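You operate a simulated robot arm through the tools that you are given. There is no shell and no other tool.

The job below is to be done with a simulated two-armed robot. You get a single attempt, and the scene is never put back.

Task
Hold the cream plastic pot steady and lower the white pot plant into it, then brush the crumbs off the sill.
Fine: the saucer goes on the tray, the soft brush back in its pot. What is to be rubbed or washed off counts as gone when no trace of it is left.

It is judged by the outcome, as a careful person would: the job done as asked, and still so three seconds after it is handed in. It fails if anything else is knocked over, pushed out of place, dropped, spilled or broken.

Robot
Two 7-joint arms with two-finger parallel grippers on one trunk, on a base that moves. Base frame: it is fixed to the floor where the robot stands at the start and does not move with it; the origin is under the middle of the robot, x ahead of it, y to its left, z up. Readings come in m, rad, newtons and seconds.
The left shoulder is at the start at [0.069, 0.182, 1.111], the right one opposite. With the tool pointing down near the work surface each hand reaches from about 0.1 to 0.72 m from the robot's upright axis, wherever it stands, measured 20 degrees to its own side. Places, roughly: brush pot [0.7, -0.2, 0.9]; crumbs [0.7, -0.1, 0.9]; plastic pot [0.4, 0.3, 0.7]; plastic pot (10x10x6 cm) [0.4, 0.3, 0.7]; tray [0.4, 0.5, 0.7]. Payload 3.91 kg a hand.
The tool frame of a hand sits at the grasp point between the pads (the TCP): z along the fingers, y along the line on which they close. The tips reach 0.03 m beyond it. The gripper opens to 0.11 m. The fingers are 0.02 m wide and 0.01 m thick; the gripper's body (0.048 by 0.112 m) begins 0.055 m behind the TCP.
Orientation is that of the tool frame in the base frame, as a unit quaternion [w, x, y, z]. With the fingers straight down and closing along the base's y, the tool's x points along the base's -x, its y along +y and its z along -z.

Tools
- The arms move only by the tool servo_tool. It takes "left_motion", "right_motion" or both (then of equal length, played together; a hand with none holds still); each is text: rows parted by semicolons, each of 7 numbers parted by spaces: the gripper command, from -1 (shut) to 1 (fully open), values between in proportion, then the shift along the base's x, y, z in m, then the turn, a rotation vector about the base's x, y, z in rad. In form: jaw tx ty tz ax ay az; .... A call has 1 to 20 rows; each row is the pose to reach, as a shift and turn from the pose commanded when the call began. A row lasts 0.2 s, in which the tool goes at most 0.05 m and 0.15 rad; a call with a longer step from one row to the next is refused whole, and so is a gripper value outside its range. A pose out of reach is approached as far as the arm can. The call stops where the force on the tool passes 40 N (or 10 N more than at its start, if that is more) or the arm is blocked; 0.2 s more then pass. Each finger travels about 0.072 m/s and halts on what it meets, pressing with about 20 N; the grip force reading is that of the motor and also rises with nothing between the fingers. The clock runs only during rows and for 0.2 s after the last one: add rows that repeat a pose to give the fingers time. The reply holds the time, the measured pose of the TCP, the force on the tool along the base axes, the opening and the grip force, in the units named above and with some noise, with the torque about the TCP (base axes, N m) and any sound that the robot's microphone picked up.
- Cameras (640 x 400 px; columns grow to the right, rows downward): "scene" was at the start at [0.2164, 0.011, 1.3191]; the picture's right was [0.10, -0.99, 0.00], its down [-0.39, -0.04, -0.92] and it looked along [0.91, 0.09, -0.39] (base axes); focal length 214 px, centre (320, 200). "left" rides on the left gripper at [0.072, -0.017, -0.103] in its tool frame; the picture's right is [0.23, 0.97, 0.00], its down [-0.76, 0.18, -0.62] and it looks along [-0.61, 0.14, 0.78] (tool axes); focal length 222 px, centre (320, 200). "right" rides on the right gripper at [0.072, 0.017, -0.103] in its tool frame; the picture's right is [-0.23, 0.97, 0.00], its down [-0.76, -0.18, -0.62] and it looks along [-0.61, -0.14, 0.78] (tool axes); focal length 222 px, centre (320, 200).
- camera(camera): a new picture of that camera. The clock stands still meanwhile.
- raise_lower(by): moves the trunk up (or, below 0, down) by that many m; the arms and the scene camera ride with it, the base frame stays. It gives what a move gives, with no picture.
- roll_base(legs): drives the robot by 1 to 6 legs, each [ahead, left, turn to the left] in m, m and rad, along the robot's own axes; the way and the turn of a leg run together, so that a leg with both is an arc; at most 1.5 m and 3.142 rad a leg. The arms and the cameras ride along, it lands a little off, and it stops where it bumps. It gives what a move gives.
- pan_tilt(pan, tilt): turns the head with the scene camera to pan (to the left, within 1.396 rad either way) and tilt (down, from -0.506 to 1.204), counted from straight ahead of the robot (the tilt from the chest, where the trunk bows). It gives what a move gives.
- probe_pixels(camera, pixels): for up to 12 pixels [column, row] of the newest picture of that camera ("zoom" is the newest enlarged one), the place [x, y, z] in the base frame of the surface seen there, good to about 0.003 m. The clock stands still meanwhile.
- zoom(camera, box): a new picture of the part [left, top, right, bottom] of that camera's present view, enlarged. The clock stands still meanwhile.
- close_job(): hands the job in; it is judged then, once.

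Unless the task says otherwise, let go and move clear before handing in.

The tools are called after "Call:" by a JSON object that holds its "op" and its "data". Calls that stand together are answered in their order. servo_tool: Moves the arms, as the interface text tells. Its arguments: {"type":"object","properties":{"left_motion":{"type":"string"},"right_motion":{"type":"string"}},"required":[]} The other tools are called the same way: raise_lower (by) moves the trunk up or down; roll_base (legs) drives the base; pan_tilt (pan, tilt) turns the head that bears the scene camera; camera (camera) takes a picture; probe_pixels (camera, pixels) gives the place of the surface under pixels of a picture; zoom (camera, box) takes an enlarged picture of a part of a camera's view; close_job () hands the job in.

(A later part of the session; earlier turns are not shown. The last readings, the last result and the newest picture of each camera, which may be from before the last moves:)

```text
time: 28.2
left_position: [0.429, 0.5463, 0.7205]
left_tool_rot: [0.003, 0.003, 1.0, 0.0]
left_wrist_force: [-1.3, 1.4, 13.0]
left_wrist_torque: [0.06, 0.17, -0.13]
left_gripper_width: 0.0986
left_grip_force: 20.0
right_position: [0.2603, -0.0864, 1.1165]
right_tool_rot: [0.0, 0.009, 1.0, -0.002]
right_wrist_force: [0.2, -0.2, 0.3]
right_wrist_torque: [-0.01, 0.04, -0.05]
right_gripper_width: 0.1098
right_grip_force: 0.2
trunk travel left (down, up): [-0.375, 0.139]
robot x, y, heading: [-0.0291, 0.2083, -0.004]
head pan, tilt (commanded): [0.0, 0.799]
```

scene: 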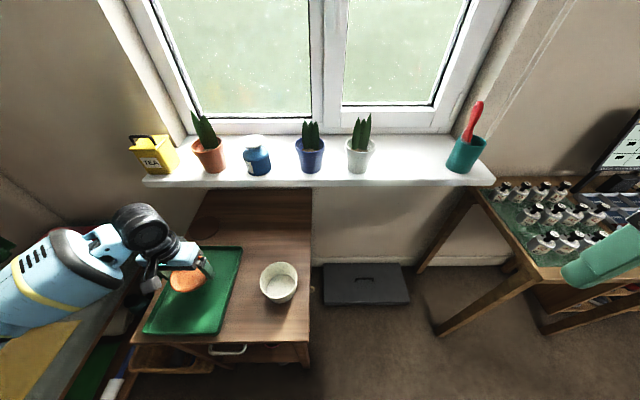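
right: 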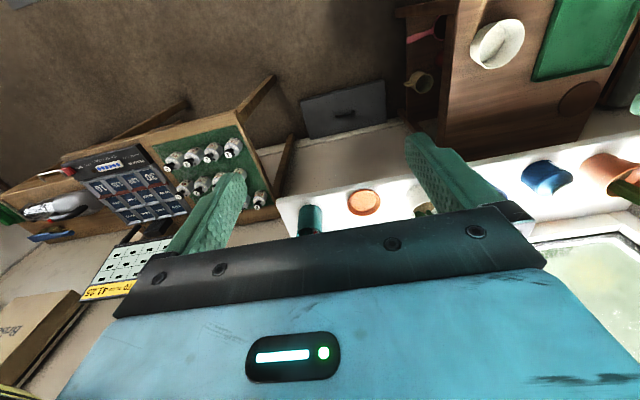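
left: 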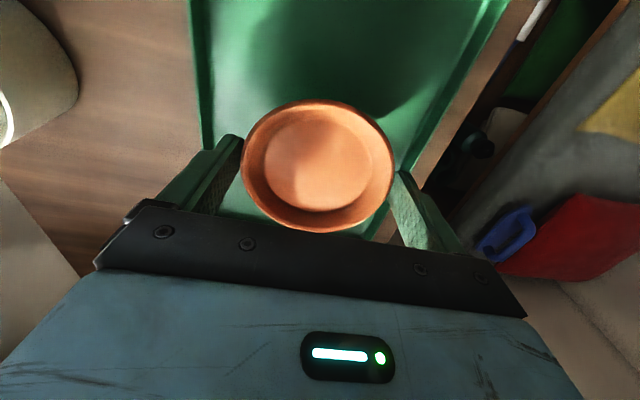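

Contact: the force rose to +13 N, so the saucer rests on the tray. I'll ease up a hair, open, and rise straight up.

Call:
{"op": "servo_tool", "data": {"left_motion": "-1 0 0 0.0015 0 0 0; 0.9 0 0 0.0015 0 0 0; 1 0 0 0.0015 0 0 0; 1 0 0 0.0015 0 0 0; 1 0 0 0.02 0 0 0; 1 0 0 0.05 0 0 0; 1 0 0 0.09 0 0 0; 1 0 0 0.13 0 0 0; 1 0 0 0.17 0 0 0; 1 0 0 0.21 0 0 0; 1 0 0 0.25 0 0 0; 1 0 0 0.29 0 0 0; 1 0 0 0.33 0 0 0"}}

Call:
{"op": "camera", "data": {"camera": "left"}}

Call:
{"op": "camera", "data": {"camera": "scene"}}

```text
time: 31.0
left_position: [0.4278, 0.5458, 1.0462]
left_tool_rot: [0.0, 0.005, 1.0, 0.0]
left_wrist_force: [-0.2, -0.3, -0.3]
left_wrist_torque: [0.03, -0.05, -0.01]
left_gripper_width: 0.1097
left_grip_force: 0.0
right_position: [0.2603, -0.0866, 1.1161]
right_tool_rot: [0.001, 0.008, 1.0, -0.002]
right_wrist_force: [-0.8, 0.6, 0.0]
right_wrist_torque: [0.01, 0.0, -0.02]
right_gripper_width: 0.1098
right_grip_force: 0.1
trunk travel left (down, up): [-0.375, 0.139]
robot x, y, heading: [-0.0271, 0.212, -0.009]
head pan, tilt (commanded): [0.0, 0.799]
```

```text
taken
```

left: 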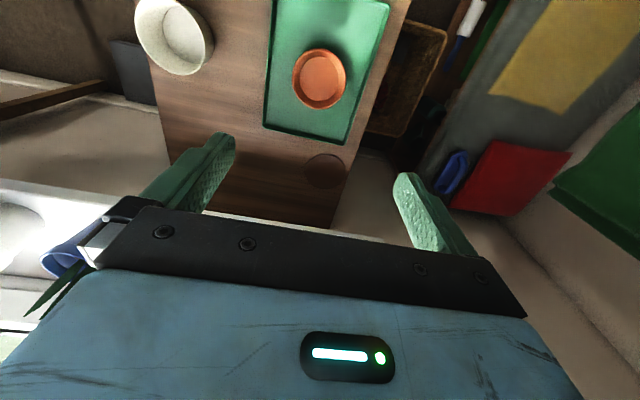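

```text
taken
```

scene: 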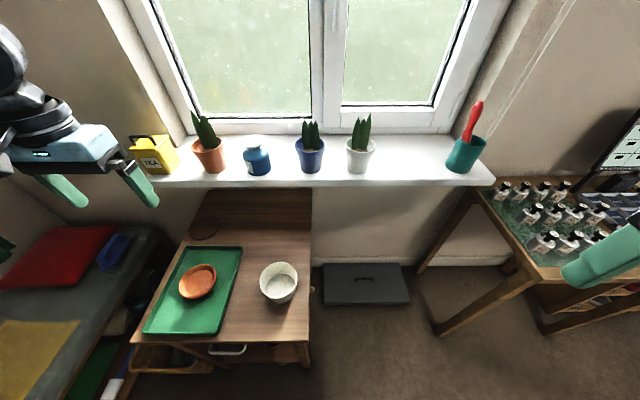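

The saucer sits on the tray. Now I'll measure the cream pot precisely from this better viewpoint.

Call:
{"op": "zoom", "data": {"camera": "scene", "box": [240, 245, 320, 315]}}

Call:
{"op": "camera", "data": {"camera": "right"}}

```text
5.71 times, centred on (280, 280) of scene
```

zoom: 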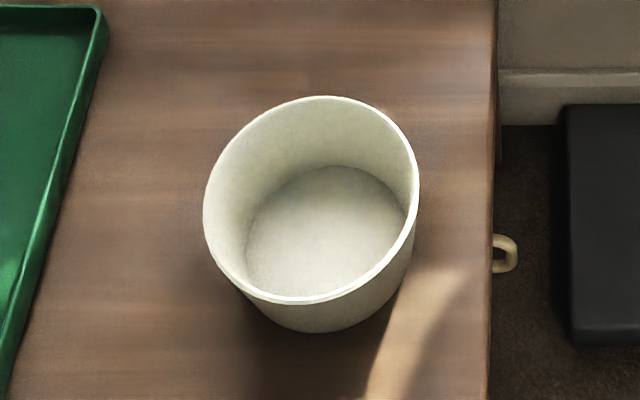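

```text
taken
```

right: 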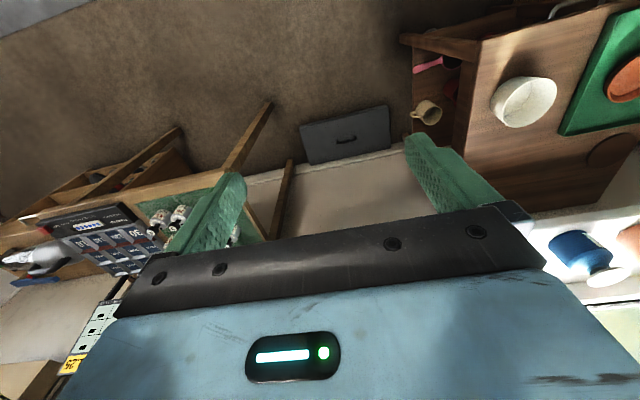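

Call:
{"op": "probe_pixels", "data": {"camera": "zoom", "pixels": [[207, 215], [210, 190], [320, 99], [325, 102], [416, 200], [413, 215], [310, 298], [285, 298], [240, 275], [385, 130], [330, 230], [330, 315]]}}

```text
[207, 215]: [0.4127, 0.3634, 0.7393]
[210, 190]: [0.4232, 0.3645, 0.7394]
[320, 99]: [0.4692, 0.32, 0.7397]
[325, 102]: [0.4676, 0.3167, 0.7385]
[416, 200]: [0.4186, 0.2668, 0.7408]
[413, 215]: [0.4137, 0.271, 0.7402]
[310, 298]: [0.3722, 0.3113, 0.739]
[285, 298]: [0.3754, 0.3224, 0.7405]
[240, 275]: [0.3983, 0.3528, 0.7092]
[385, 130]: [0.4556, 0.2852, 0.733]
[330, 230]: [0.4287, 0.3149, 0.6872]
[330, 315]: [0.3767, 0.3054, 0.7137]
```

The cream pot's rim is a circle of about 0.099 m centred at (0.4205,0.316), top z 0.74. Next I'll shift the base right and slightly ahead so the left hand can grip the white pot's collar from the front.

Call:
{"op": "roll_base", "data": {"legs": [[0.05, -0.11, 0.0]]}}

Call:
{"op": "camera", "data": {"camera": "scene"}}

Call:
{"op": "zoom", "data": {"camera": "scene", "box": [270, 100, 390, 190]}}

```text
time: 32.6
left_position: [0.4762, 0.4362, 1.0466]
left_tool_rot: [0.002, 0.004, 1.0, 0.0]
left_wrist_force: [0.5, 0.5, 0.5]
left_wrist_torque: [0.02, 0.0, 0.02]
left_gripper_width: 0.1101
left_grip_force: 0.0
right_position: [0.3097, -0.1962, 1.1175]
right_tool_rot: [0.001, 0.009, 1.0, -0.002]
right_wrist_force: [-0.3, 1.1, -0.7]
right_wrist_torque: [0.03, -0.01, 0.02]
right_gripper_width: 0.1098
right_grip_force: 0.1
trunk travel left (down, up): [-0.375, 0.139]
robot x, y, heading: [0.0209, 0.0993, -0.009]
head pan, tilt (commanded): [0.0, 0.799]
```

```text
taken
```

scene: 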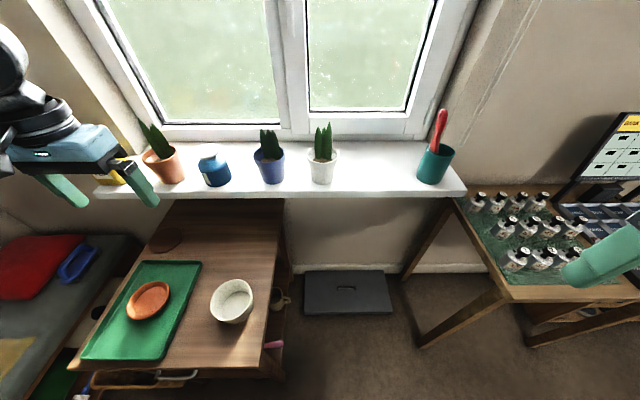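

```text
4.44 times, centred on (330, 145) of scene
```

zoom: 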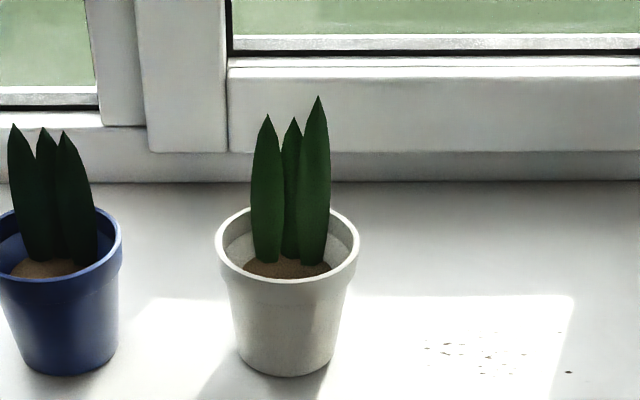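

The crumbs are now exposed at zoom (430–570, 330–375). I'll measure the white pot rim, the blue neighbour and the crumbs.

Call:
{"op": "probe_pixels", "data": {"camera": "zoom", "pixels": [[220, 245], [356, 240], [287, 281], [320, 213], [230, 222], [122, 245], [289, 300], [265, 130], [318, 110], [235, 350], [335, 350], [287, 372]]}}

Call:
{"op": "probe_pixels", "data": {"camera": "zoom", "pixels": [[432, 347], [458, 342], [485, 362], [521, 352], [570, 371], [560, 332], [480, 340], [495, 372], [300, 255], [60, 280], [450, 395], [560, 395]]}}

```text
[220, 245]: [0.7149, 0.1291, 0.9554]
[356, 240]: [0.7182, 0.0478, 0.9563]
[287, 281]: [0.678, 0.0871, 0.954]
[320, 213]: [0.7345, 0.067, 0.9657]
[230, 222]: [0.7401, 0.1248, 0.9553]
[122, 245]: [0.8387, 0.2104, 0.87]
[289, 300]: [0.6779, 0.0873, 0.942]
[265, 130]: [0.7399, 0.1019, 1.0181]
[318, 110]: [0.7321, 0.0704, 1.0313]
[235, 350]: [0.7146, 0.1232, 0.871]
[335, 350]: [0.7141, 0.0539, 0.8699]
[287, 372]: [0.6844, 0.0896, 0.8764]
```

```text
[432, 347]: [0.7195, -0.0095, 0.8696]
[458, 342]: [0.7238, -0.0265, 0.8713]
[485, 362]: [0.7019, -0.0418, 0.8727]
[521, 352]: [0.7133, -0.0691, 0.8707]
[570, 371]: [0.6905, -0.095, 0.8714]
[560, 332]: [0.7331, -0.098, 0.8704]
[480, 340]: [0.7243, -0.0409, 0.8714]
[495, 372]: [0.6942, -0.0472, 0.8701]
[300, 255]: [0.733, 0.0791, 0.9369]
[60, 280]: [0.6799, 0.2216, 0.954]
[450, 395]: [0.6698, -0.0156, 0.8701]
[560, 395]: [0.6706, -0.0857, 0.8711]
```

White pot: collar centre (0.7187,0.0885), diameter 0.083, rim z 0.955; crumbs lie at x 0.69–0.735, y -0.005 to -0.10. I'll turn the left hand to point forward, tilted 20° down, and bring it in front of the pot.

Call:
{"op": "servo_tool", "data": {"left_motion": "1 0.01 -0.03 0.003 0 0 0; 1 0.02 -0.06 0.006 0 -0.12 0; 1 0.03 -0.09 0.01 0 -0.25 0; 1 0.045 -0.12 0.013 0 -0.38 0; 1 0.055 -0.15 0.013 0 -0.51 0; 1 0.065 -0.18 0.013 0 -0.64 0; 1 0.075 -0.21 0.013 0 -0.77 0; 1 0.085 -0.24 0.013 0 -0.9 0; 1 0.095 -0.27 0.013 0 -1.02 0; 1 0.105 -0.3 0.013 0 -1.13 0; 1 0.115 -0.33 0.013 0 -1.22 0; 1 0.124 -0.348 0.013 0 -1.22 0; 1 0.124 -0.348 0.013 0 -1.22 0"}}

Call:
{"op": "camera", "data": {"camera": "scene"}}

Call:
{"op": "camera", "data": {"camera": "left"}}

```text
time: 35.4
left_position: [0.6016, 0.0901, 1.058]
left_tool_rot: [0.573, 0.003, 0.819, 0.002]
left_wrist_force: [-0.7, -0.2, 0.6]
left_wrist_torque: [-0.01, 0.01, 0.0]
left_gripper_width: 0.1099
left_grip_force: 0.0
right_position: [0.3097, -0.1969, 1.1164]
right_tool_rot: [0.001, 0.009, 1.0, -0.002]
right_wrist_force: [-0.2, -0.3, 0.9]
right_wrist_torque: [-0.01, 0.01, 0.0]
right_gripper_width: 0.11
right_grip_force: 0.2
trunk travel left (down, up): [-0.375, 0.139]
robot x, y, heading: [0.0199, 0.1026, -0.007]
head pan, tilt (commanded): [0.0, 0.799]
```

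```text
taken
```

scene: 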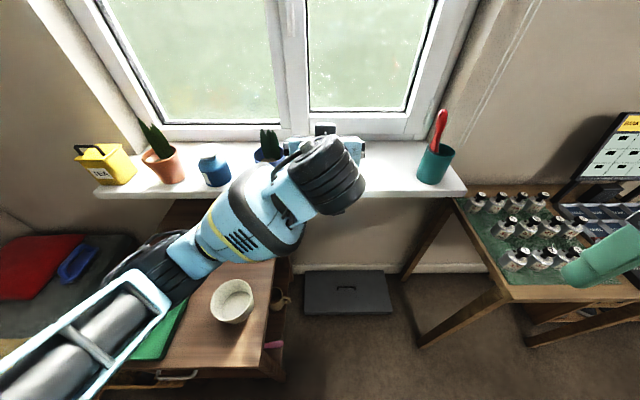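

```text
taken
```

left: 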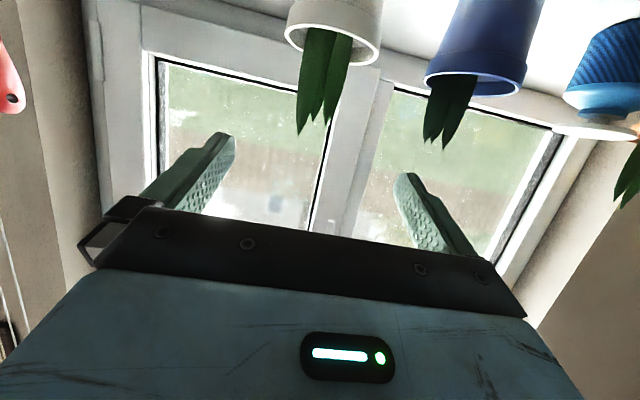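

The hand points forward at 20° tilt in front of the pot. I'll lower it to collar height and check alignment.

Call:
{"op": "servo_tool", "data": {"left_motion": "1 0 0 -0.035 0 0 0; 1 0 0 -0.07 0 0 0; 1 0 -0.0015 -0.1 0 0 0; 1 0 -0.0015 -0.108 0 0 0; 1 0 -0.0015 -0.108 0 0 0"}}

Call:
{"op": "camera", "data": {"camera": "left"}}

Call:
{"op": "zoom", "data": {"camera": "scene", "box": [240, 100, 400, 220]}}

```text
time: 36.6
left_position: [0.6003, 0.0853, 0.9501]
left_tool_rot: [0.574, 0.004, 0.819, 0.002]
left_wrist_force: [0.2, 0.4, -0.6]
left_wrist_torque: [0.04, -0.05, 0.02]
left_gripper_width: 0.1103
left_grip_force: 0.0
right_position: [0.3088, -0.1968, 1.117]
right_tool_rot: [0.001, 0.01, 1.0, -0.002]
right_wrist_force: [0.6, -0.2, -0.2]
right_wrist_torque: [0.0, -0.04, 0.02]
right_gripper_width: 0.1098
right_grip_force: 0.0
trunk travel left (down, up): [-0.375, 0.139]
robot x, y, heading: [0.0197, 0.1008, -0.007]
head pan, tilt (commanded): [0.0, 0.799]
```

```text
taken
```

left: 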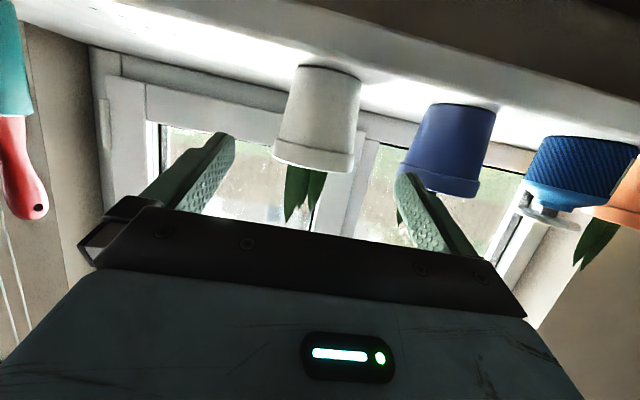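

```text
3.33 times, centred on (320, 160) of scene
```

zoom: 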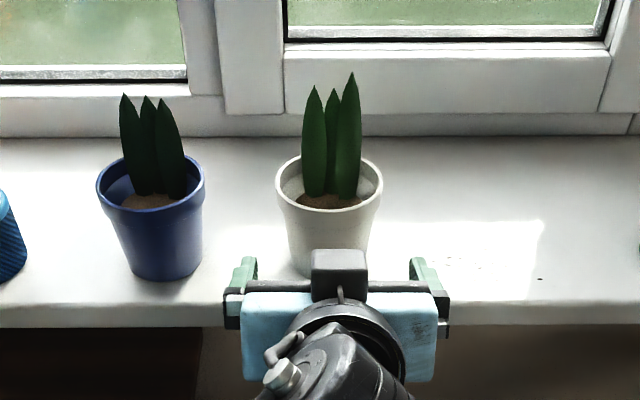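

Alignment looks fair, with the pot centred slightly right of the finger midpoint in the scene view. I'll zoom in to understand the hand's housing and its clearance before sliding forward.

Call:
{"op": "zoom", "data": {"camera": "scene", "box": [280, 140, 370, 210]}}

Call:
{"op": "probe_pixels", "data": {"camera": "zoom", "pixels": [[290, 190], [290, 150], [280, 260], [200, 215], [400, 215], [170, 170], [455, 170], [270, 330], [330, 235], [200, 300]]}}

```text
5.71 times, centred on (325, 175) of scene
```

zoom: 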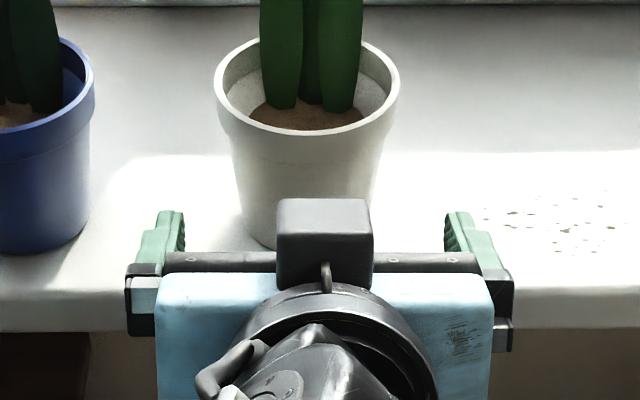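

```text
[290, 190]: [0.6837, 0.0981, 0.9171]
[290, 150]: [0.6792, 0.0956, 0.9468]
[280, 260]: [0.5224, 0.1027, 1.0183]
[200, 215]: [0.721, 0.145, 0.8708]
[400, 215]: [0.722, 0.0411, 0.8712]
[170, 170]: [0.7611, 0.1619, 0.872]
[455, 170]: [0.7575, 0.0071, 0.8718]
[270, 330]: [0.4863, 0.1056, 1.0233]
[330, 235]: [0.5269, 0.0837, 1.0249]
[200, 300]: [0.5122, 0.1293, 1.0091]
```

The grey box on the hand's upper side is at z 1.025, clear of everything. The fingers sit about 3 mm right of the pot's centre, so I'll correct that and slide forward around the collar.

Call:
{"op": "servo_tool", "data": {"left_motion": "1 0.02 0.003 0 0 0 0; 1 0.045 0.003 0 0 0 0; 1 0.07 0.003 0 0 0 0; 1 0.09 0.003 0 0 0 0; 1 0.107 0.003 0 0 0 0; 1 0.107 0.003 0 0 0 0"}}

Call:
{"op": "camera", "data": {"camera": "left"}}

Call:
{"op": "zoom", "data": {"camera": "scene", "box": [270, 100, 390, 190]}}

```text
time: 38.0
left_position: [0.7057, 0.0886, 0.9508]
left_tool_rot: [0.573, 0.005, 0.819, 0.001]
left_wrist_force: [0.1, 0.1, 0.4]
left_wrist_torque: [-0.01, 0.03, -0.01]
left_gripper_width: 0.1101
left_grip_force: 0.1
right_position: [0.3091, -0.1964, 1.1174]
right_tool_rot: [0.001, 0.008, 1.0, -0.002]
right_wrist_force: [0.0, -0.2, 0.2]
right_wrist_torque: [0.03, 0.0, -0.05]
right_gripper_width: 0.1101
right_grip_force: 0.0
trunk travel left (down, up): [-0.375, 0.139]
robot x, y, heading: [0.0238, 0.0979, -0.009]
head pan, tilt (commanded): [0.0, 0.799]
```

```text
taken
```

left: 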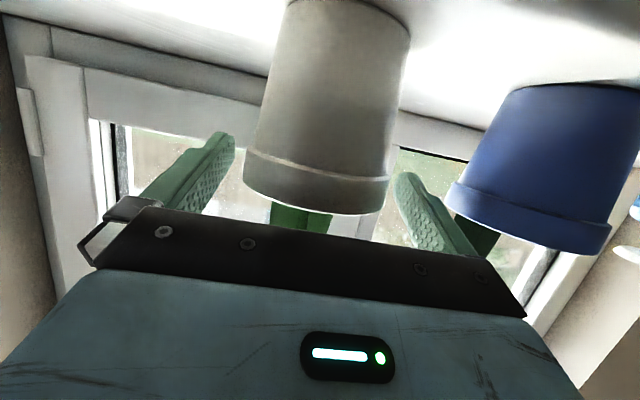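

```text
4.44 times, centred on (330, 145) of scene
```

zoom: 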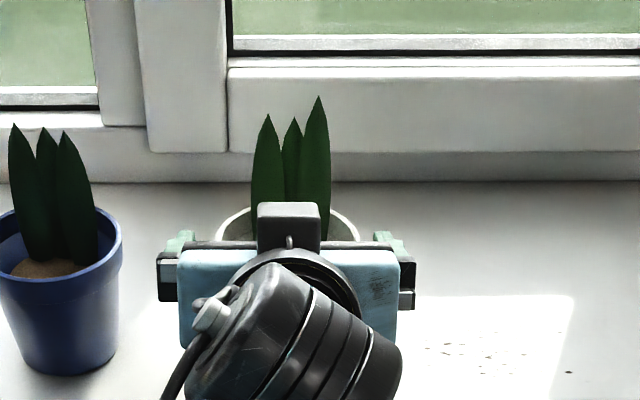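

The fingers are beside the collar on both sides (tips at (228,135) and (408,178) in the left picture). I'll close the grip and check.

Call:
{"op": "servo_tool", "data": {"left_motion": "-1 0 0 0 0 0 0; -1 0 0 0 0 0 0; -1 0 0 0 0 0 0; -1 0 0 0 0 0 0"}}

Call:
{"op": "camera", "data": {"camera": "left"}}

```text
time: 39.0
left_position: [0.7047, 0.0885, 0.9522]
left_tool_rot: [0.574, 0.003, 0.819, 0.002]
left_wrist_force: [1.4, -0.9, 2.0]
left_wrist_torque: [0.01, -0.1, -0.05]
left_gripper_width: 0.0877
left_grip_force: 20.0
right_position: [0.3092, -0.1958, 1.1165]
right_tool_rot: [0.001, 0.008, 1.0, -0.001]
right_wrist_force: [0.2, -0.4, 0.1]
right_wrist_torque: [0.01, 0.0, 0.04]
right_gripper_width: 0.1102
right_grip_force: 0.2
trunk travel left (down, up): [-0.375, 0.139]
robot x, y, heading: [0.0184, 0.0979, -0.006]
head pan, tilt (commanded): [0.0, 0.799]
```

```text
taken
```

left: 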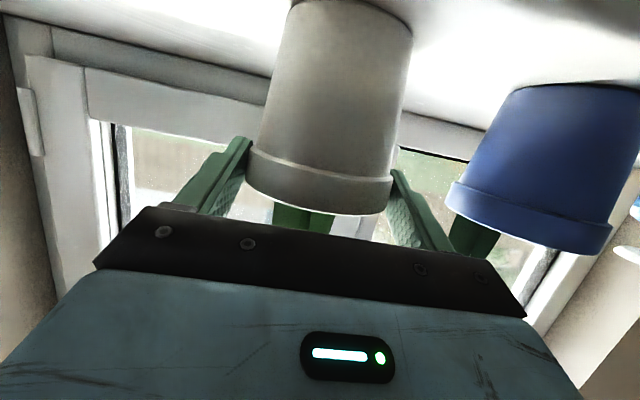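

Gripped at 0.0877 m with 20 N. I'll lift a few centimetres and check for slip.

Call:
{"op": "servo_tool", "data": {"left_motion": "-1 0 0 0.008 0 0 0; -1 0 0 0.02 0 0 0; -1 0 0 0.04 0 0 0; -1 0 0 0.06 0 0 0; -1 0 0 0.06 0 0 0"}}

Call:
{"op": "camera", "data": {"camera": "left"}}

Call:
{"op": "camera", "data": {"camera": "scene"}}

```text
time: 40.2
left_position: [0.7082, 0.0909, 1.0122]
left_tool_rot: [0.573, 0.004, 0.819, 0.002]
left_wrist_force: [0.2, 0.2, -3.7]
left_wrist_torque: [0.01, 0.08, 0.02]
left_gripper_width: 0.0875
left_grip_force: 20.2
right_position: [0.3098, -0.197, 1.1173]
right_tool_rot: [0.0, 0.009, 1.0, -0.002]
right_wrist_force: [-0.3, -0.2, -0.3]
right_wrist_torque: [0.02, 0.02, -0.03]
right_gripper_width: 0.11
right_grip_force: 0.0
trunk travel left (down, up): [-0.375, 0.139]
robot x, y, heading: [0.0187, 0.0986, -0.009]
head pan, tilt (commanded): [0.0, 0.799]
```

```text
taken
```

left: 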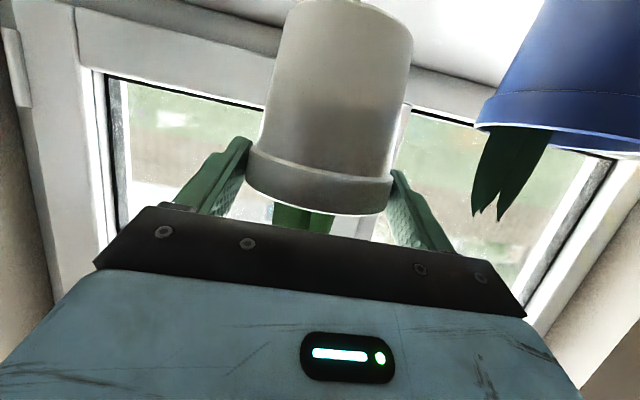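

```text
taken
```

scene: 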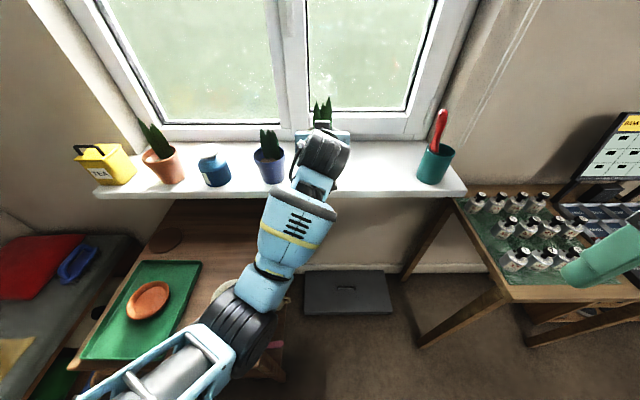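

The pot came up level, with 3.7 N on the wrist and no slip. I'll pull it straight back off the sill, then shift the base left in front of the cream pot.

Call:
{"op": "servo_tool", "data": {"left_motion": "-1 -0.02 0 0.01 0 0 0; -1 -0.05 0 0.02 0 0 0; -1 -0.085 0 0.02 0 0 0; -1 -0.12 0 0.02 0 0 0; -1 -0.15 0 0.02 0 0 0; -1 -0.17 0 0.02 0 0 0; -1 -0.17 0 0.02 0 0 0"}}

Call:
{"op": "roll_base", "data": {"legs": [[-0.06, 0.0, 0.0], [0.0, 0.2, 0.0]]}}

Call:
{"op": "camera", "data": {"camera": "scene"}}

```text
time: 42.0
left_position: [0.5524, 0.1265, 1.0138]
left_tool_rot: [0.581, 0.012, 0.811, 0.064]
left_wrist_force: [0.8, 0.2, -4.1]
left_wrist_torque: [0.0, 0.06, 0.0]
left_gripper_width: 0.0876
left_grip_force: 20.0
right_position: [0.3094, -0.1946, 1.1164]
right_tool_rot: [0.001, 0.008, 1.0, -0.002]
right_wrist_force: [0.3, 0.9, 1.1]
right_wrist_torque: [0.0, 0.02, 0.01]
right_gripper_width: 0.11
right_grip_force: 0.0
trunk travel left (down, up): [-0.375, 0.139]
robot x, y, heading: [0.0222, 0.1026, -0.009]
head pan, tilt (commanded): [0.0, 0.799]
stopped in row 7 (left hand): the arm was blocked; the commanded pose is now the measured one
```

```text
time: 45.0
left_position: [0.4936, 0.3275, 1.0136]
left_tool_rot: [0.581, 0.01, 0.811, 0.066]
left_wrist_force: [-0.4, 0.6, -4.9]
left_wrist_torque: [-0.02, 0.03, 0.0]
left_gripper_width: 0.0873
left_grip_force: 19.9
right_position: [0.2522, 0.0068, 1.1165]
right_tool_rot: [0.0, 0.006, 1.0, -0.002]
right_wrist_force: [-0.8, 0.2, -0.7]
right_wrist_torque: [0.0, -0.03, 0.01]
right_gripper_width: 0.11
right_grip_force: 0.2
trunk travel left (down, up): [-0.375, 0.139]
robot x, y, heading: [-0.0386, 0.3005, -0.005]
head pan, tilt (commanded): [0.0, 0.799]
```

```text
taken
```

scene: 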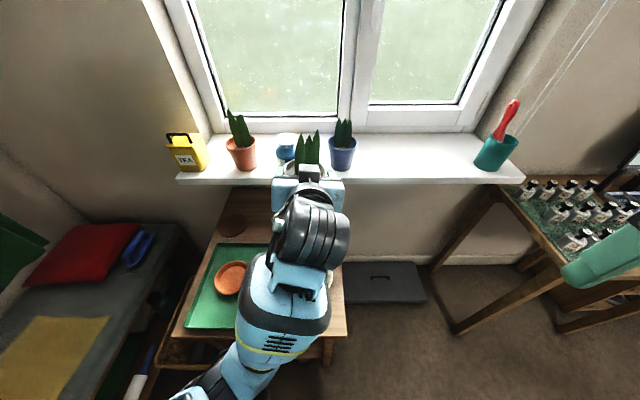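

The arm folded to its limit and left the pot rolled about 7°, still gripped firmly. I'll back the base off to give the arms room, then level the pot and turn the hand inward.

Call:
{"op": "roll_base", "data": {"legs": [[-0.16, 0.0, 0.0]]}}

Call:
{"op": "servo_tool", "data": {"left_motion": "-1 0.02 0.015 0 -0.02 0.01 -0.12; -1 0.04 0.03 0 -0.04 0.02 -0.24; -1 0.06 0.045 0 -0.06 0.03 -0.36; -1 0.075 0.06 0 -0.08 0.04 -0.48; -1 0.09 0.075 0 -0.1 0.05 -0.59; -1 0.1 0.09 0 -0.11 0.058 -0.67; -1 0.1 0.09 0 -0.11 0.058 -0.67"}}

Call:
{"op": "camera", "data": {"camera": "scene"}}

Call:
{"op": "camera", "data": {"camera": "left"}}

```text
time: 46.4
left_position: [0.3309, 0.3297, 1.0147]
left_tool_rot: [0.582, 0.01, 0.811, 0.066]
left_wrist_force: [-0.4, 0.7, -3.6]
left_wrist_torque: [-0.08, 0.06, 0.03]
left_gripper_width: 0.0874
left_grip_force: 20.1
right_position: [0.0895, 0.0071, 1.1161]
right_tool_rot: [0.001, 0.007, 1.0, -0.001]
right_wrist_force: [0.1, -0.3, -0.4]
right_wrist_torque: [-0.02, -0.04, 0.02]
right_gripper_width: 0.1098
right_grip_force: 0.0
trunk travel left (down, up): [-0.375, 0.139]
robot x, y, heading: [-0.1994, 0.3033, -0.004]
head pan, tilt (commanded): [0.0, 0.799]
```

```text
time: 48.0
left_position: [0.4317, 0.4186, 1.0134]
left_tool_rot: [0.547, 0.248, 0.781, -0.173]
left_wrist_force: [-0.1, 0.2, -3.8]
left_wrist_torque: [0.02, 0.04, -0.02]
left_gripper_width: 0.0879
left_grip_force: 20.0
right_position: [0.0906, 0.0075, 1.1168]
right_tool_rot: [-0.001, 0.007, 1.0, -0.003]
right_wrist_force: [-0.1, -0.3, -0.8]
right_wrist_torque: [0.0, -0.05, 0.01]
right_gripper_width: 0.1101
right_grip_force: 0.0
trunk travel left (down, up): [-0.375, 0.139]
robot x, y, heading: [-0.2012, 0.3041, -0.004]
head pan, tilt (commanded): [0.0, 0.799]
```

```text
taken
```

scene: 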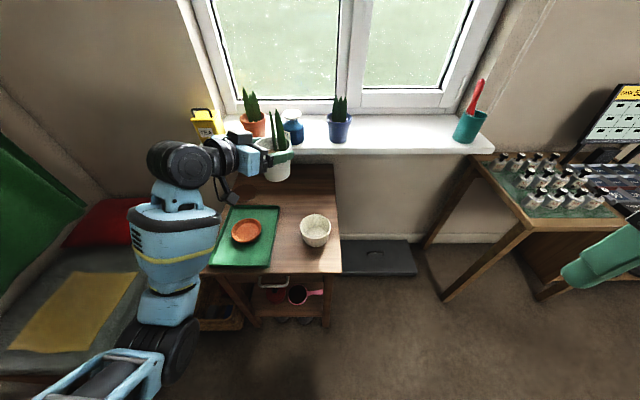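

```text
taken
```

left: 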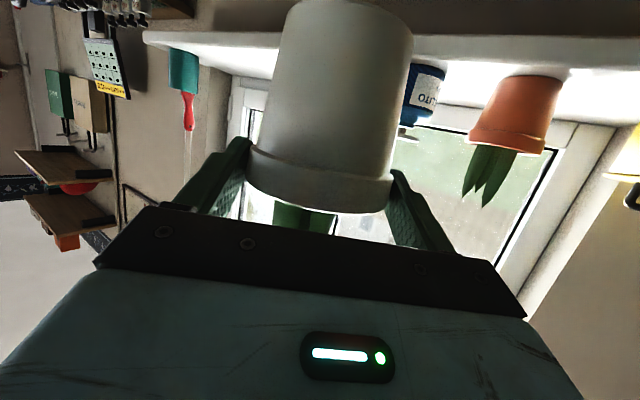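

The white pot is level again and the hand is turned inward, with the cream pot visible at scene (316,230). Now I'll turn the right hand to point left, tilted slightly down, to hold the cream pot from its right side.

Call:
{"op": "servo_tool", "data": {"right_motion": "1 0.024 0.008 -0.01 0.068 -0.089 0.094; 1 0.048 0.016 -0.02 0.136 -0.177 0.187; 1 0.073 0.023 -0.03 0.204 -0.266 0.281; 1 0.097 0.031 -0.04 0.272 -0.354 0.374; 1 0.121 0.039 -0.05 0.34 -0.443 0.468; 1 0.145 0.047 -0.06 0.408 -0.532 0.561; 1 0.169 0.054 -0.07 0.476 -0.62 0.655; 1 0.193 0.062 -0.08 0.544 -0.709 0.748; 1 0.218 0.07 -0.09 0.612 -0.797 0.842; 1 0.242 0.078 -0.1 0.68 -0.886 0.936; 1 0.266 0.085 -0.11 0.748 -0.975 1.029; 1 0.29 0.093 -0.117 0.8156 -1.0633 1.1227; 1 0.29 0.093 -0.117 0.8156 -1.0633 1.1227"}}

Call:
{"op": "camera", "data": {"camera": "scene"}}

Call:
{"op": "camera", "data": {"camera": "right"}}

```text
time: 50.8
left_position: [0.4304, 0.4188, 1.0142]
left_tool_rot: [0.546, 0.248, 0.781, -0.173]
left_wrist_force: [0.2, -0.1, -4.2]
left_wrist_torque: [0.04, 0.04, -0.01]
left_gripper_width: 0.0877
left_grip_force: 20.2
right_position: [0.3367, 0.1197, 1.0297]
right_tool_rot: [0.472, -0.327, 0.774, 0.268]
right_wrist_force: [-0.3, -0.4, 0.2]
right_wrist_torque: [-0.02, 0.02, 0.02]
right_gripper_width: 0.1099
right_grip_force: 0.0
right hand out of reach, approached as far as the arm can: row 8, 9, 10, 11, 12, 13
trunk travel left (down, up): [-0.375, 0.139]
robot x, y, heading: [-0.2002, 0.3042, -0.006]
head pan, tilt (commanded): [0.0, 0.799]
```

```text
taken
```

scene: 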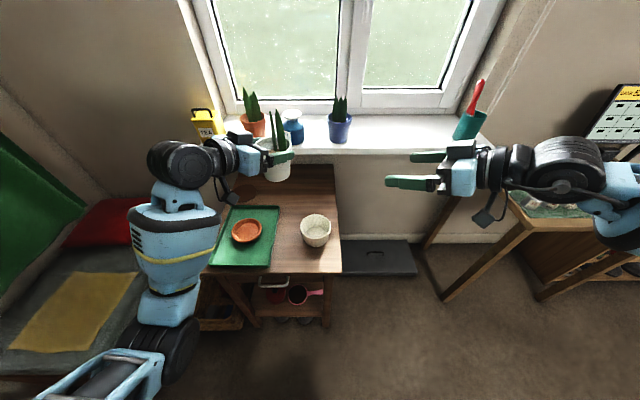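

```text
taken
```

right: 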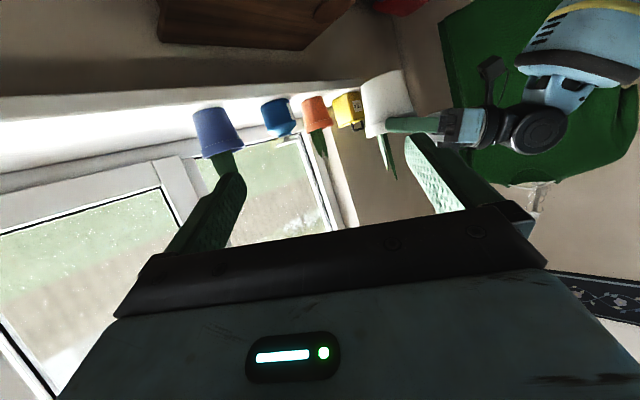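

The right hand reached its wrist limit at a yaw of about 52°. Moving the base to the right should make both inward angles easier; first I'll measure the camera housing at (483,217) and the table's right edge.

Call:
{"op": "zoom", "data": {"camera": "scene", "box": [380, 120, 620, 260]}}

Call:
{"op": "probe_pixels", "data": {"camera": "scene", "pixels": [[483, 217], [478, 210], [488, 224], [474, 216], [491, 214], [460, 178], [412, 182], [412, 156], [338, 240], [336, 200], [340, 268], [520, 165]]}}

```text
2.67 times, centred on (500, 190) of scene
```

zoom: 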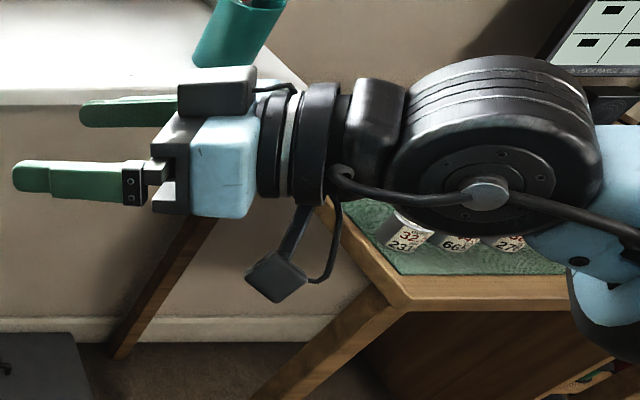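

```text
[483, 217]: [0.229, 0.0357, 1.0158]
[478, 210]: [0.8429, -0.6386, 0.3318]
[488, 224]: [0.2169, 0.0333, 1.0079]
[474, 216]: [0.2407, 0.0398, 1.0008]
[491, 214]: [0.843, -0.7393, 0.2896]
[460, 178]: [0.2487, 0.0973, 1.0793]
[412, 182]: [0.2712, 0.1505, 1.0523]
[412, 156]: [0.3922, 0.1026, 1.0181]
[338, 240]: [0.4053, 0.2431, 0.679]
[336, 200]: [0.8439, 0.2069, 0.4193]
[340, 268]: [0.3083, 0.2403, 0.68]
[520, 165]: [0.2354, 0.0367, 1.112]
```

The housing sits where the stated camera offset puts it (about ±0.02 m), and the table's right edge is y≈0.24, so a right-side approach keeps it off the table. I'll shift the base right and ahead a bit to make the angles easier.

Call:
{"op": "roll_base", "data": {"legs": [[0.06, -0.14, 0.0]]}}

```text
time: 52.7
left_position: [0.4909, 0.2792, 1.013]
left_tool_rot: [0.546, 0.248, 0.781, -0.173]
left_wrist_force: [-0.2, 0.3, -3.7]
left_wrist_torque: [0.05, 0.01, -0.02]
left_gripper_width: 0.0874
left_grip_force: 19.4
right_position: [0.3971, -0.0207, 1.0291]
right_tool_rot: [0.472, -0.327, 0.773, 0.269]
right_wrist_force: [-0.7, 0.9, -0.2]
right_wrist_torque: [0.01, -0.03, 0.03]
right_gripper_width: 0.1101
right_grip_force: 0.1
trunk travel left (down, up): [-0.375, 0.139]
robot x, y, heading: [-0.1395, 0.163, -0.006]
head pan, tilt (commanded): [0.0, 0.799]
```

Base is at (-0.14,0.163). Now I'll rotate the right hand to yaw 75°, tilt 15°, and bring it down on the right side of the table.

Call:
{"op": "servo_tool", "data": {"right_motion": "1 -0.003 0.025 -0.02 0.024 -0.043 0.107; 1 -0.006 0.05 -0.05 0.048 -0.086 0.215; 1 -0.009 0.075 -0.08 0.071 -0.129 0.322; 1 -0.013 0.1 -0.11 0.0951 -0.1716 0.4293; 1 -0.013 0.12 -0.14 0.0951 -0.1716 0.4293; 1 -0.013 0.13 -0.17 0.0951 -0.1716 0.4293; 1 -0.013 0.13 -0.17 0.0951 -0.1716 0.4293"}}

Call:
{"op": "camera", "data": {"camera": "right"}}

Call:
{"op": "camera", "data": {"camera": "scene"}}

```text
time: 54.3
left_position: [0.4917, 0.2793, 1.0136]
left_tool_rot: [0.546, 0.247, 0.782, -0.172]
left_wrist_force: [0.5, 0.1, -4.7]
left_wrist_torque: [0.02, 0.03, 0.01]
left_gripper_width: 0.0877
left_grip_force: 19.7
right_position: [0.3861, 0.1102, 0.8596]
right_tool_rot: [0.482, -0.484, 0.63, 0.37]
right_wrist_force: [-0.5, -0.9, 0.0]
right_wrist_torque: [-0.02, -0.01, 0.0]
right_gripper_width: 0.11
right_grip_force: 0.2
right hand out of reach, approached as far as the arm can: row 1
trunk travel left (down, up): [-0.375, 0.139]
robot x, y, heading: [-0.1412, 0.1646, -0.007]
head pan, tilt (commanded): [0.0, 0.799]
```

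```text
taken
```

right: 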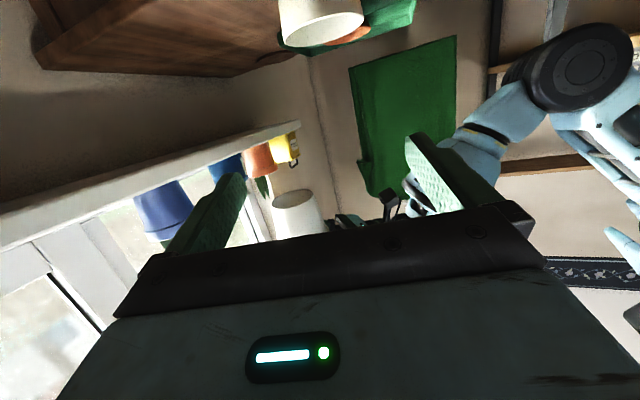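

```text
taken
```

scene: 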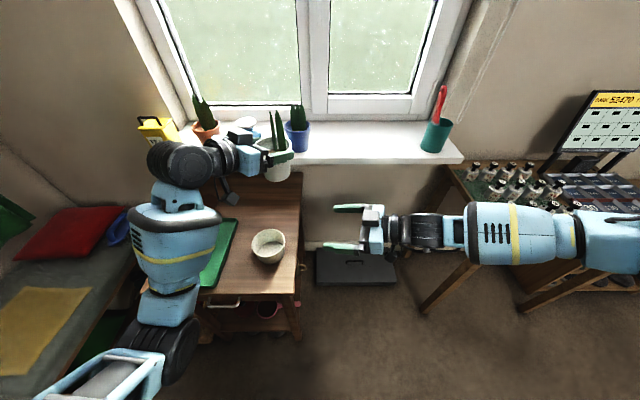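

The right hand has the wanted orientation. Before lowering I'll check how close its forearm is to the bench and bottles.

Call:
{"op": "probe_pixels", "data": {"camera": "scene", "pixels": [[510, 250], [470, 240], [560, 250], [620, 260], [430, 235], [490, 210], [580, 215], [620, 215], [640, 240], [480, 180], [540, 195], [458, 195]]}}

Call:
{"op": "zoom", "data": {"camera": "scene", "box": [220, 180, 420, 300]}}

```text
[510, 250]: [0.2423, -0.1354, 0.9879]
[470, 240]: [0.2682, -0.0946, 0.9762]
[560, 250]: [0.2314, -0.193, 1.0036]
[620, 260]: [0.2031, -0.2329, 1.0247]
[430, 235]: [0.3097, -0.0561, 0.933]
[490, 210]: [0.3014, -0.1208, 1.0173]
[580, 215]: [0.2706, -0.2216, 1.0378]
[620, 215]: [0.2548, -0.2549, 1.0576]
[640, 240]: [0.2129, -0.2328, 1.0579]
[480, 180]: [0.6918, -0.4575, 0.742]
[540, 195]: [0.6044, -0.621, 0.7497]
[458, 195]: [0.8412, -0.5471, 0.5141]
```

```text
3.20 times, centred on (320, 240) of scene
```

zoom: 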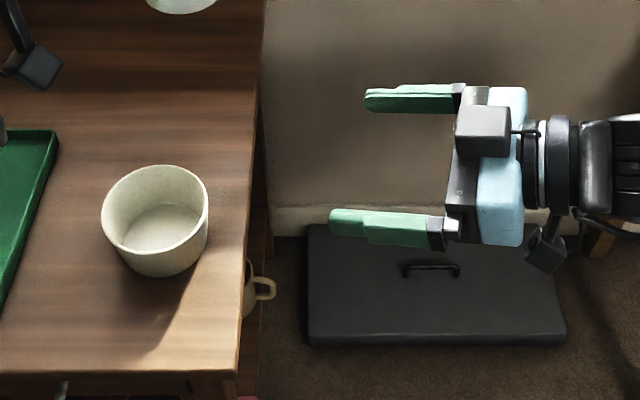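

The forearm is well clear of the bench. I'll lower the right hand to grip height beside the table edge and check alignment with the cream pot.

Call:
{"op": "servo_tool", "data": {"right_motion": "1 0 0.01 -0.035 0 0 0; 1 -0.001 0.02 -0.07 0 0 0; 1 -0.001 0.035 -0.105 0 0 0; 1 -0.002 0.05 -0.13 0 0 0; 1 -0.002 0.065 -0.144 0 0 0; 1 -0.002 0.069 -0.144 0 0 0; 1 -0.002 0.069 -0.144 0 0 0"}}

Call:
{"op": "camera", "data": {"camera": "right"}}

Call:
{"op": "zoom", "data": {"camera": "scene", "box": [220, 180, 420, 300]}}

```text
time: 55.9
left_position: [0.4911, 0.2794, 1.0135]
left_tool_rot: [0.546, 0.248, 0.781, -0.173]
left_wrist_force: [0.0, 0.4, -4.1]
left_wrist_torque: [0.02, 0.07, -0.03]
left_gripper_width: 0.0877
left_grip_force: 20.1
right_position: [0.3827, 0.1777, 0.7151]
right_tool_rot: [0.482, -0.483, 0.631, 0.37]
right_wrist_force: [-0.7, -0.7, 0.2]
right_wrist_torque: [-0.06, -0.02, 0.0]
right_gripper_width: 0.1102
right_grip_force: 0.1
trunk travel left (down, up): [-0.375, 0.139]
robot x, y, heading: [-0.1403, 0.1635, -0.004]
head pan, tilt (commanded): [0.0, 0.799]
```

```text
taken
```

right: 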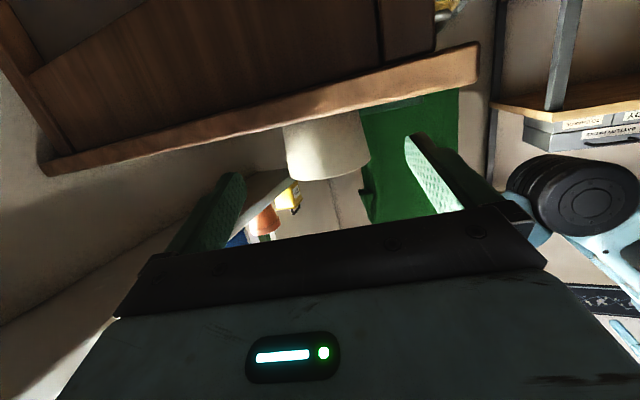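

```text
3.20 times, centred on (320, 240) of scene
```

zoom: 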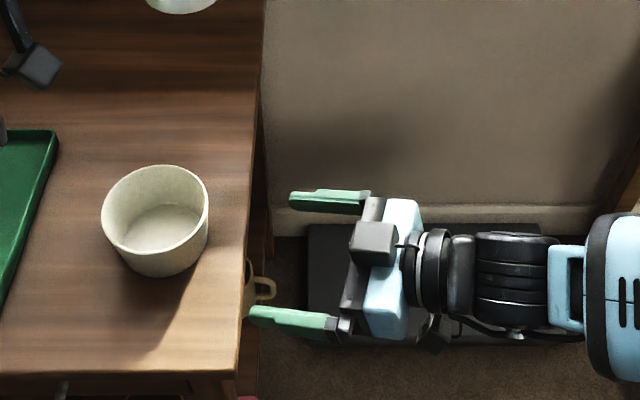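

The cream pot at (325,150) in the right picture is centred between the fingers; by readings it is within 1 mm of the approach line. I'll advance 0.08 m and re-check before straddling it.

Call:
{"op": "servo_tool", "data": {"right_motion": "1 0.0065 0.024 0 0 0 0; 1 0.013 0.048 0 0 0 0; 1 0.018 0.068 0 0 0 0; 1 0.0207 0.0773 0 0 0 0; 1 0.0207 0.0773 0 0 0 0"}}

Call:
{"op": "camera", "data": {"camera": "right"}}

Call:
{"op": "zoom", "data": {"camera": "scene", "box": [220, 200, 340, 290]}}

```text
time: 57.1
left_position: [0.4909, 0.2788, 1.0131]
left_tool_rot: [0.546, 0.247, 0.782, -0.173]
left_wrist_force: [-0.4, 0.0, -3.5]
left_wrist_torque: [0.03, 0.06, -0.01]
left_gripper_width: 0.0875
left_grip_force: 19.7
right_position: [0.4035, 0.2587, 0.7162]
right_tool_rot: [0.483, -0.482, 0.63, 0.371]
right_wrist_force: [0.6, 0.3, -0.4]
right_wrist_torque: [-0.01, -0.03, 0.0]
right_gripper_width: 0.11
right_grip_force: 0.0
trunk travel left (down, up): [-0.375, 0.139]
robot x, y, heading: [-0.1385, 0.1605, -0.008]
head pan, tilt (commanded): [0.0, 0.799]
```

```text
taken
```

right: 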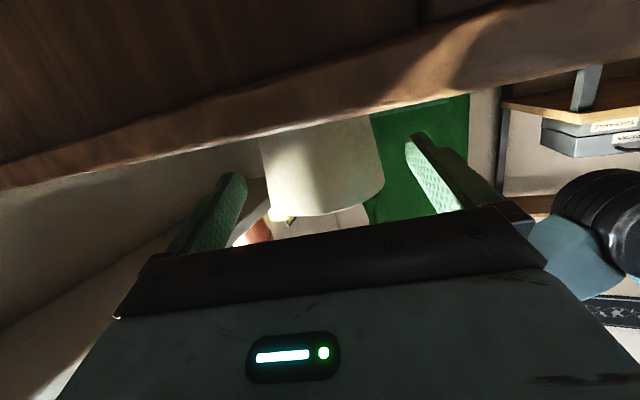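

```text
4.44 times, centred on (280, 245) of scene
```

zoom: 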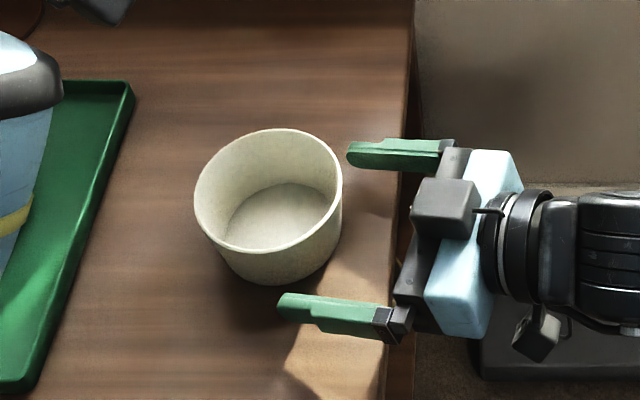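

Still well centred (gaps of about 17 and 20 px either side). I'll move in the last 38 mm.

Call:
{"op": "servo_tool", "data": {"right_motion": "1 0.0035 0.013 0 0 0 0; 1 0.007 0.026 0 0 0 0; 1 0.0099 0.037 0 0 0 0; 1 0.0099 0.037 0 0 0 0"}}

Call:
{"op": "camera", "data": {"camera": "right"}}

Call:
{"op": "zoom", "data": {"camera": "scene", "box": [220, 200, 340, 290]}}

```text
time: 58.1
left_position: [0.4904, 0.2791, 1.0132]
left_tool_rot: [0.546, 0.247, 0.782, -0.172]
left_wrist_force: [-0.1, 0.0, -4.0]
left_wrist_torque: [0.04, 0.05, 0.02]
left_gripper_width: 0.0878
left_grip_force: 19.9
right_position: [0.4121, 0.2927, 0.7159]
right_tool_rot: [0.483, -0.482, 0.63, 0.37]
right_wrist_force: [0.0, -0.5, -0.2]
right_wrist_torque: [0.02, 0.01, -0.03]
right_gripper_width: 0.1101
right_grip_force: 0.1
trunk travel left (down, up): [-0.375, 0.139]
robot x, y, heading: [-0.1422, 0.163, -0.01]
head pan, tilt (commanded): [0.0, 0.799]
```

```text
taken
```

right: 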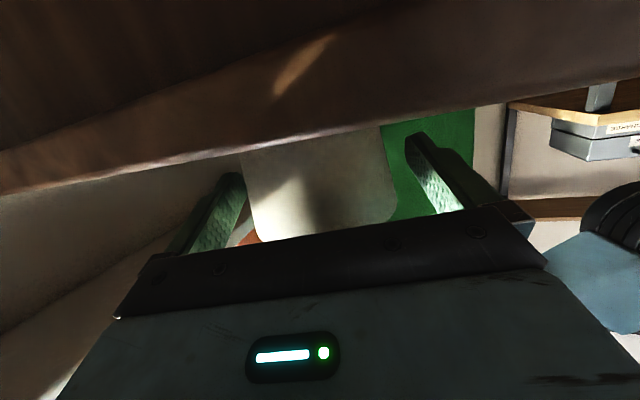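

```text
4.44 times, centred on (280, 245) of scene
```

zoom: 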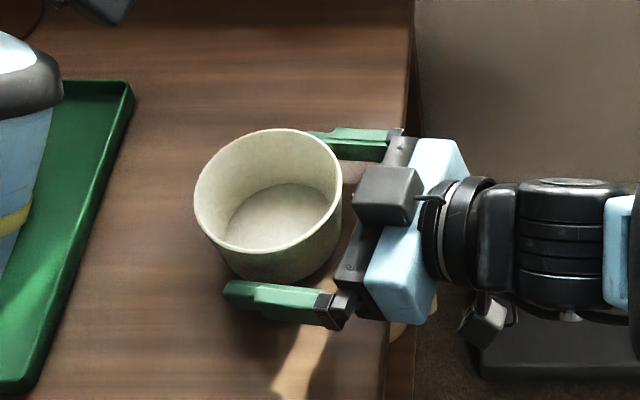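

The fingers straddle the cream pot just past its middle (zoom (225,290) and (320,140)). I'll close them to hold it.

Call:
{"op": "servo_tool", "data": {"right_motion": "-1 0 0 0 0 0 0; -1 0 0 0 0 0 0; -1 0 0 0 0 0 0"}}

Call:
{"op": "camera", "data": {"camera": "scene"}}

Call:
{"op": "zoom", "data": {"camera": "scene", "box": [220, 200, 340, 290]}}

Call:
{"op": "probe_pixels", "data": {"camera": "zoom", "pixels": [[197, 195], [270, 131], [340, 190], [262, 250], [275, 215], [385, 195], [360, 185], [240, 295], [350, 140], [300, 135]]}}

```text
time: 58.9
left_position: [0.4904, 0.2792, 1.0136]
left_tool_rot: [0.546, 0.248, 0.781, -0.173]
left_wrist_force: [-0.8, 0.1, -4.6]
left_wrist_torque: [0.06, 0.07, -0.01]
left_gripper_width: 0.0873
left_grip_force: 19.9
right_position: [0.4121, 0.2931, 0.7163]
right_tool_rot: [0.483, -0.482, 0.631, 0.369]
right_wrist_force: [-0.3, -0.3, 0.6]
right_wrist_torque: [-0.01, -0.02, -0.01]
right_gripper_width: 0.0901
right_grip_force: 19.8
trunk travel left (down, up): [-0.375, 0.139]
robot x, y, heading: [-0.1388, 0.164, -0.002]
head pan, tilt (commanded): [0.0, 0.799]
```

```text
taken
```

scene: 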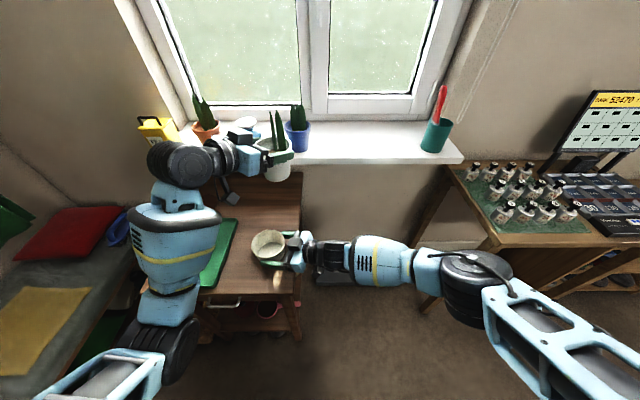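

```text
4.44 times, centred on (280, 245) of scene
```

zoom: 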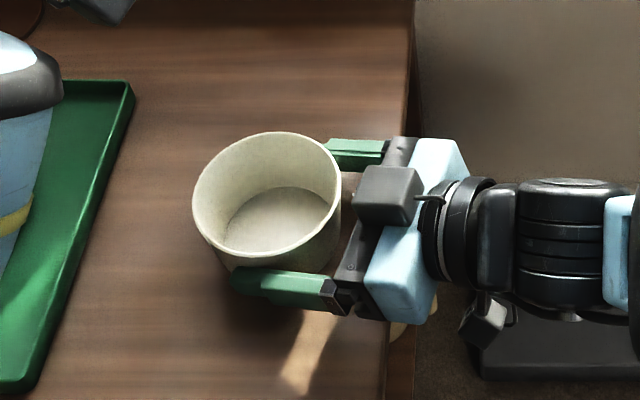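

```text
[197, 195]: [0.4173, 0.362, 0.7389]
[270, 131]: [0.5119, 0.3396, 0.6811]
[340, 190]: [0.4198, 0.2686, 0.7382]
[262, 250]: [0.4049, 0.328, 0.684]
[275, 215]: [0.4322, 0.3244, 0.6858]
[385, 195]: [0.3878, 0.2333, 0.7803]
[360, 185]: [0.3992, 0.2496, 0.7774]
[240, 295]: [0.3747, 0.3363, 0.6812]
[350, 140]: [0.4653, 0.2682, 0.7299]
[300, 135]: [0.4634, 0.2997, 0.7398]
```

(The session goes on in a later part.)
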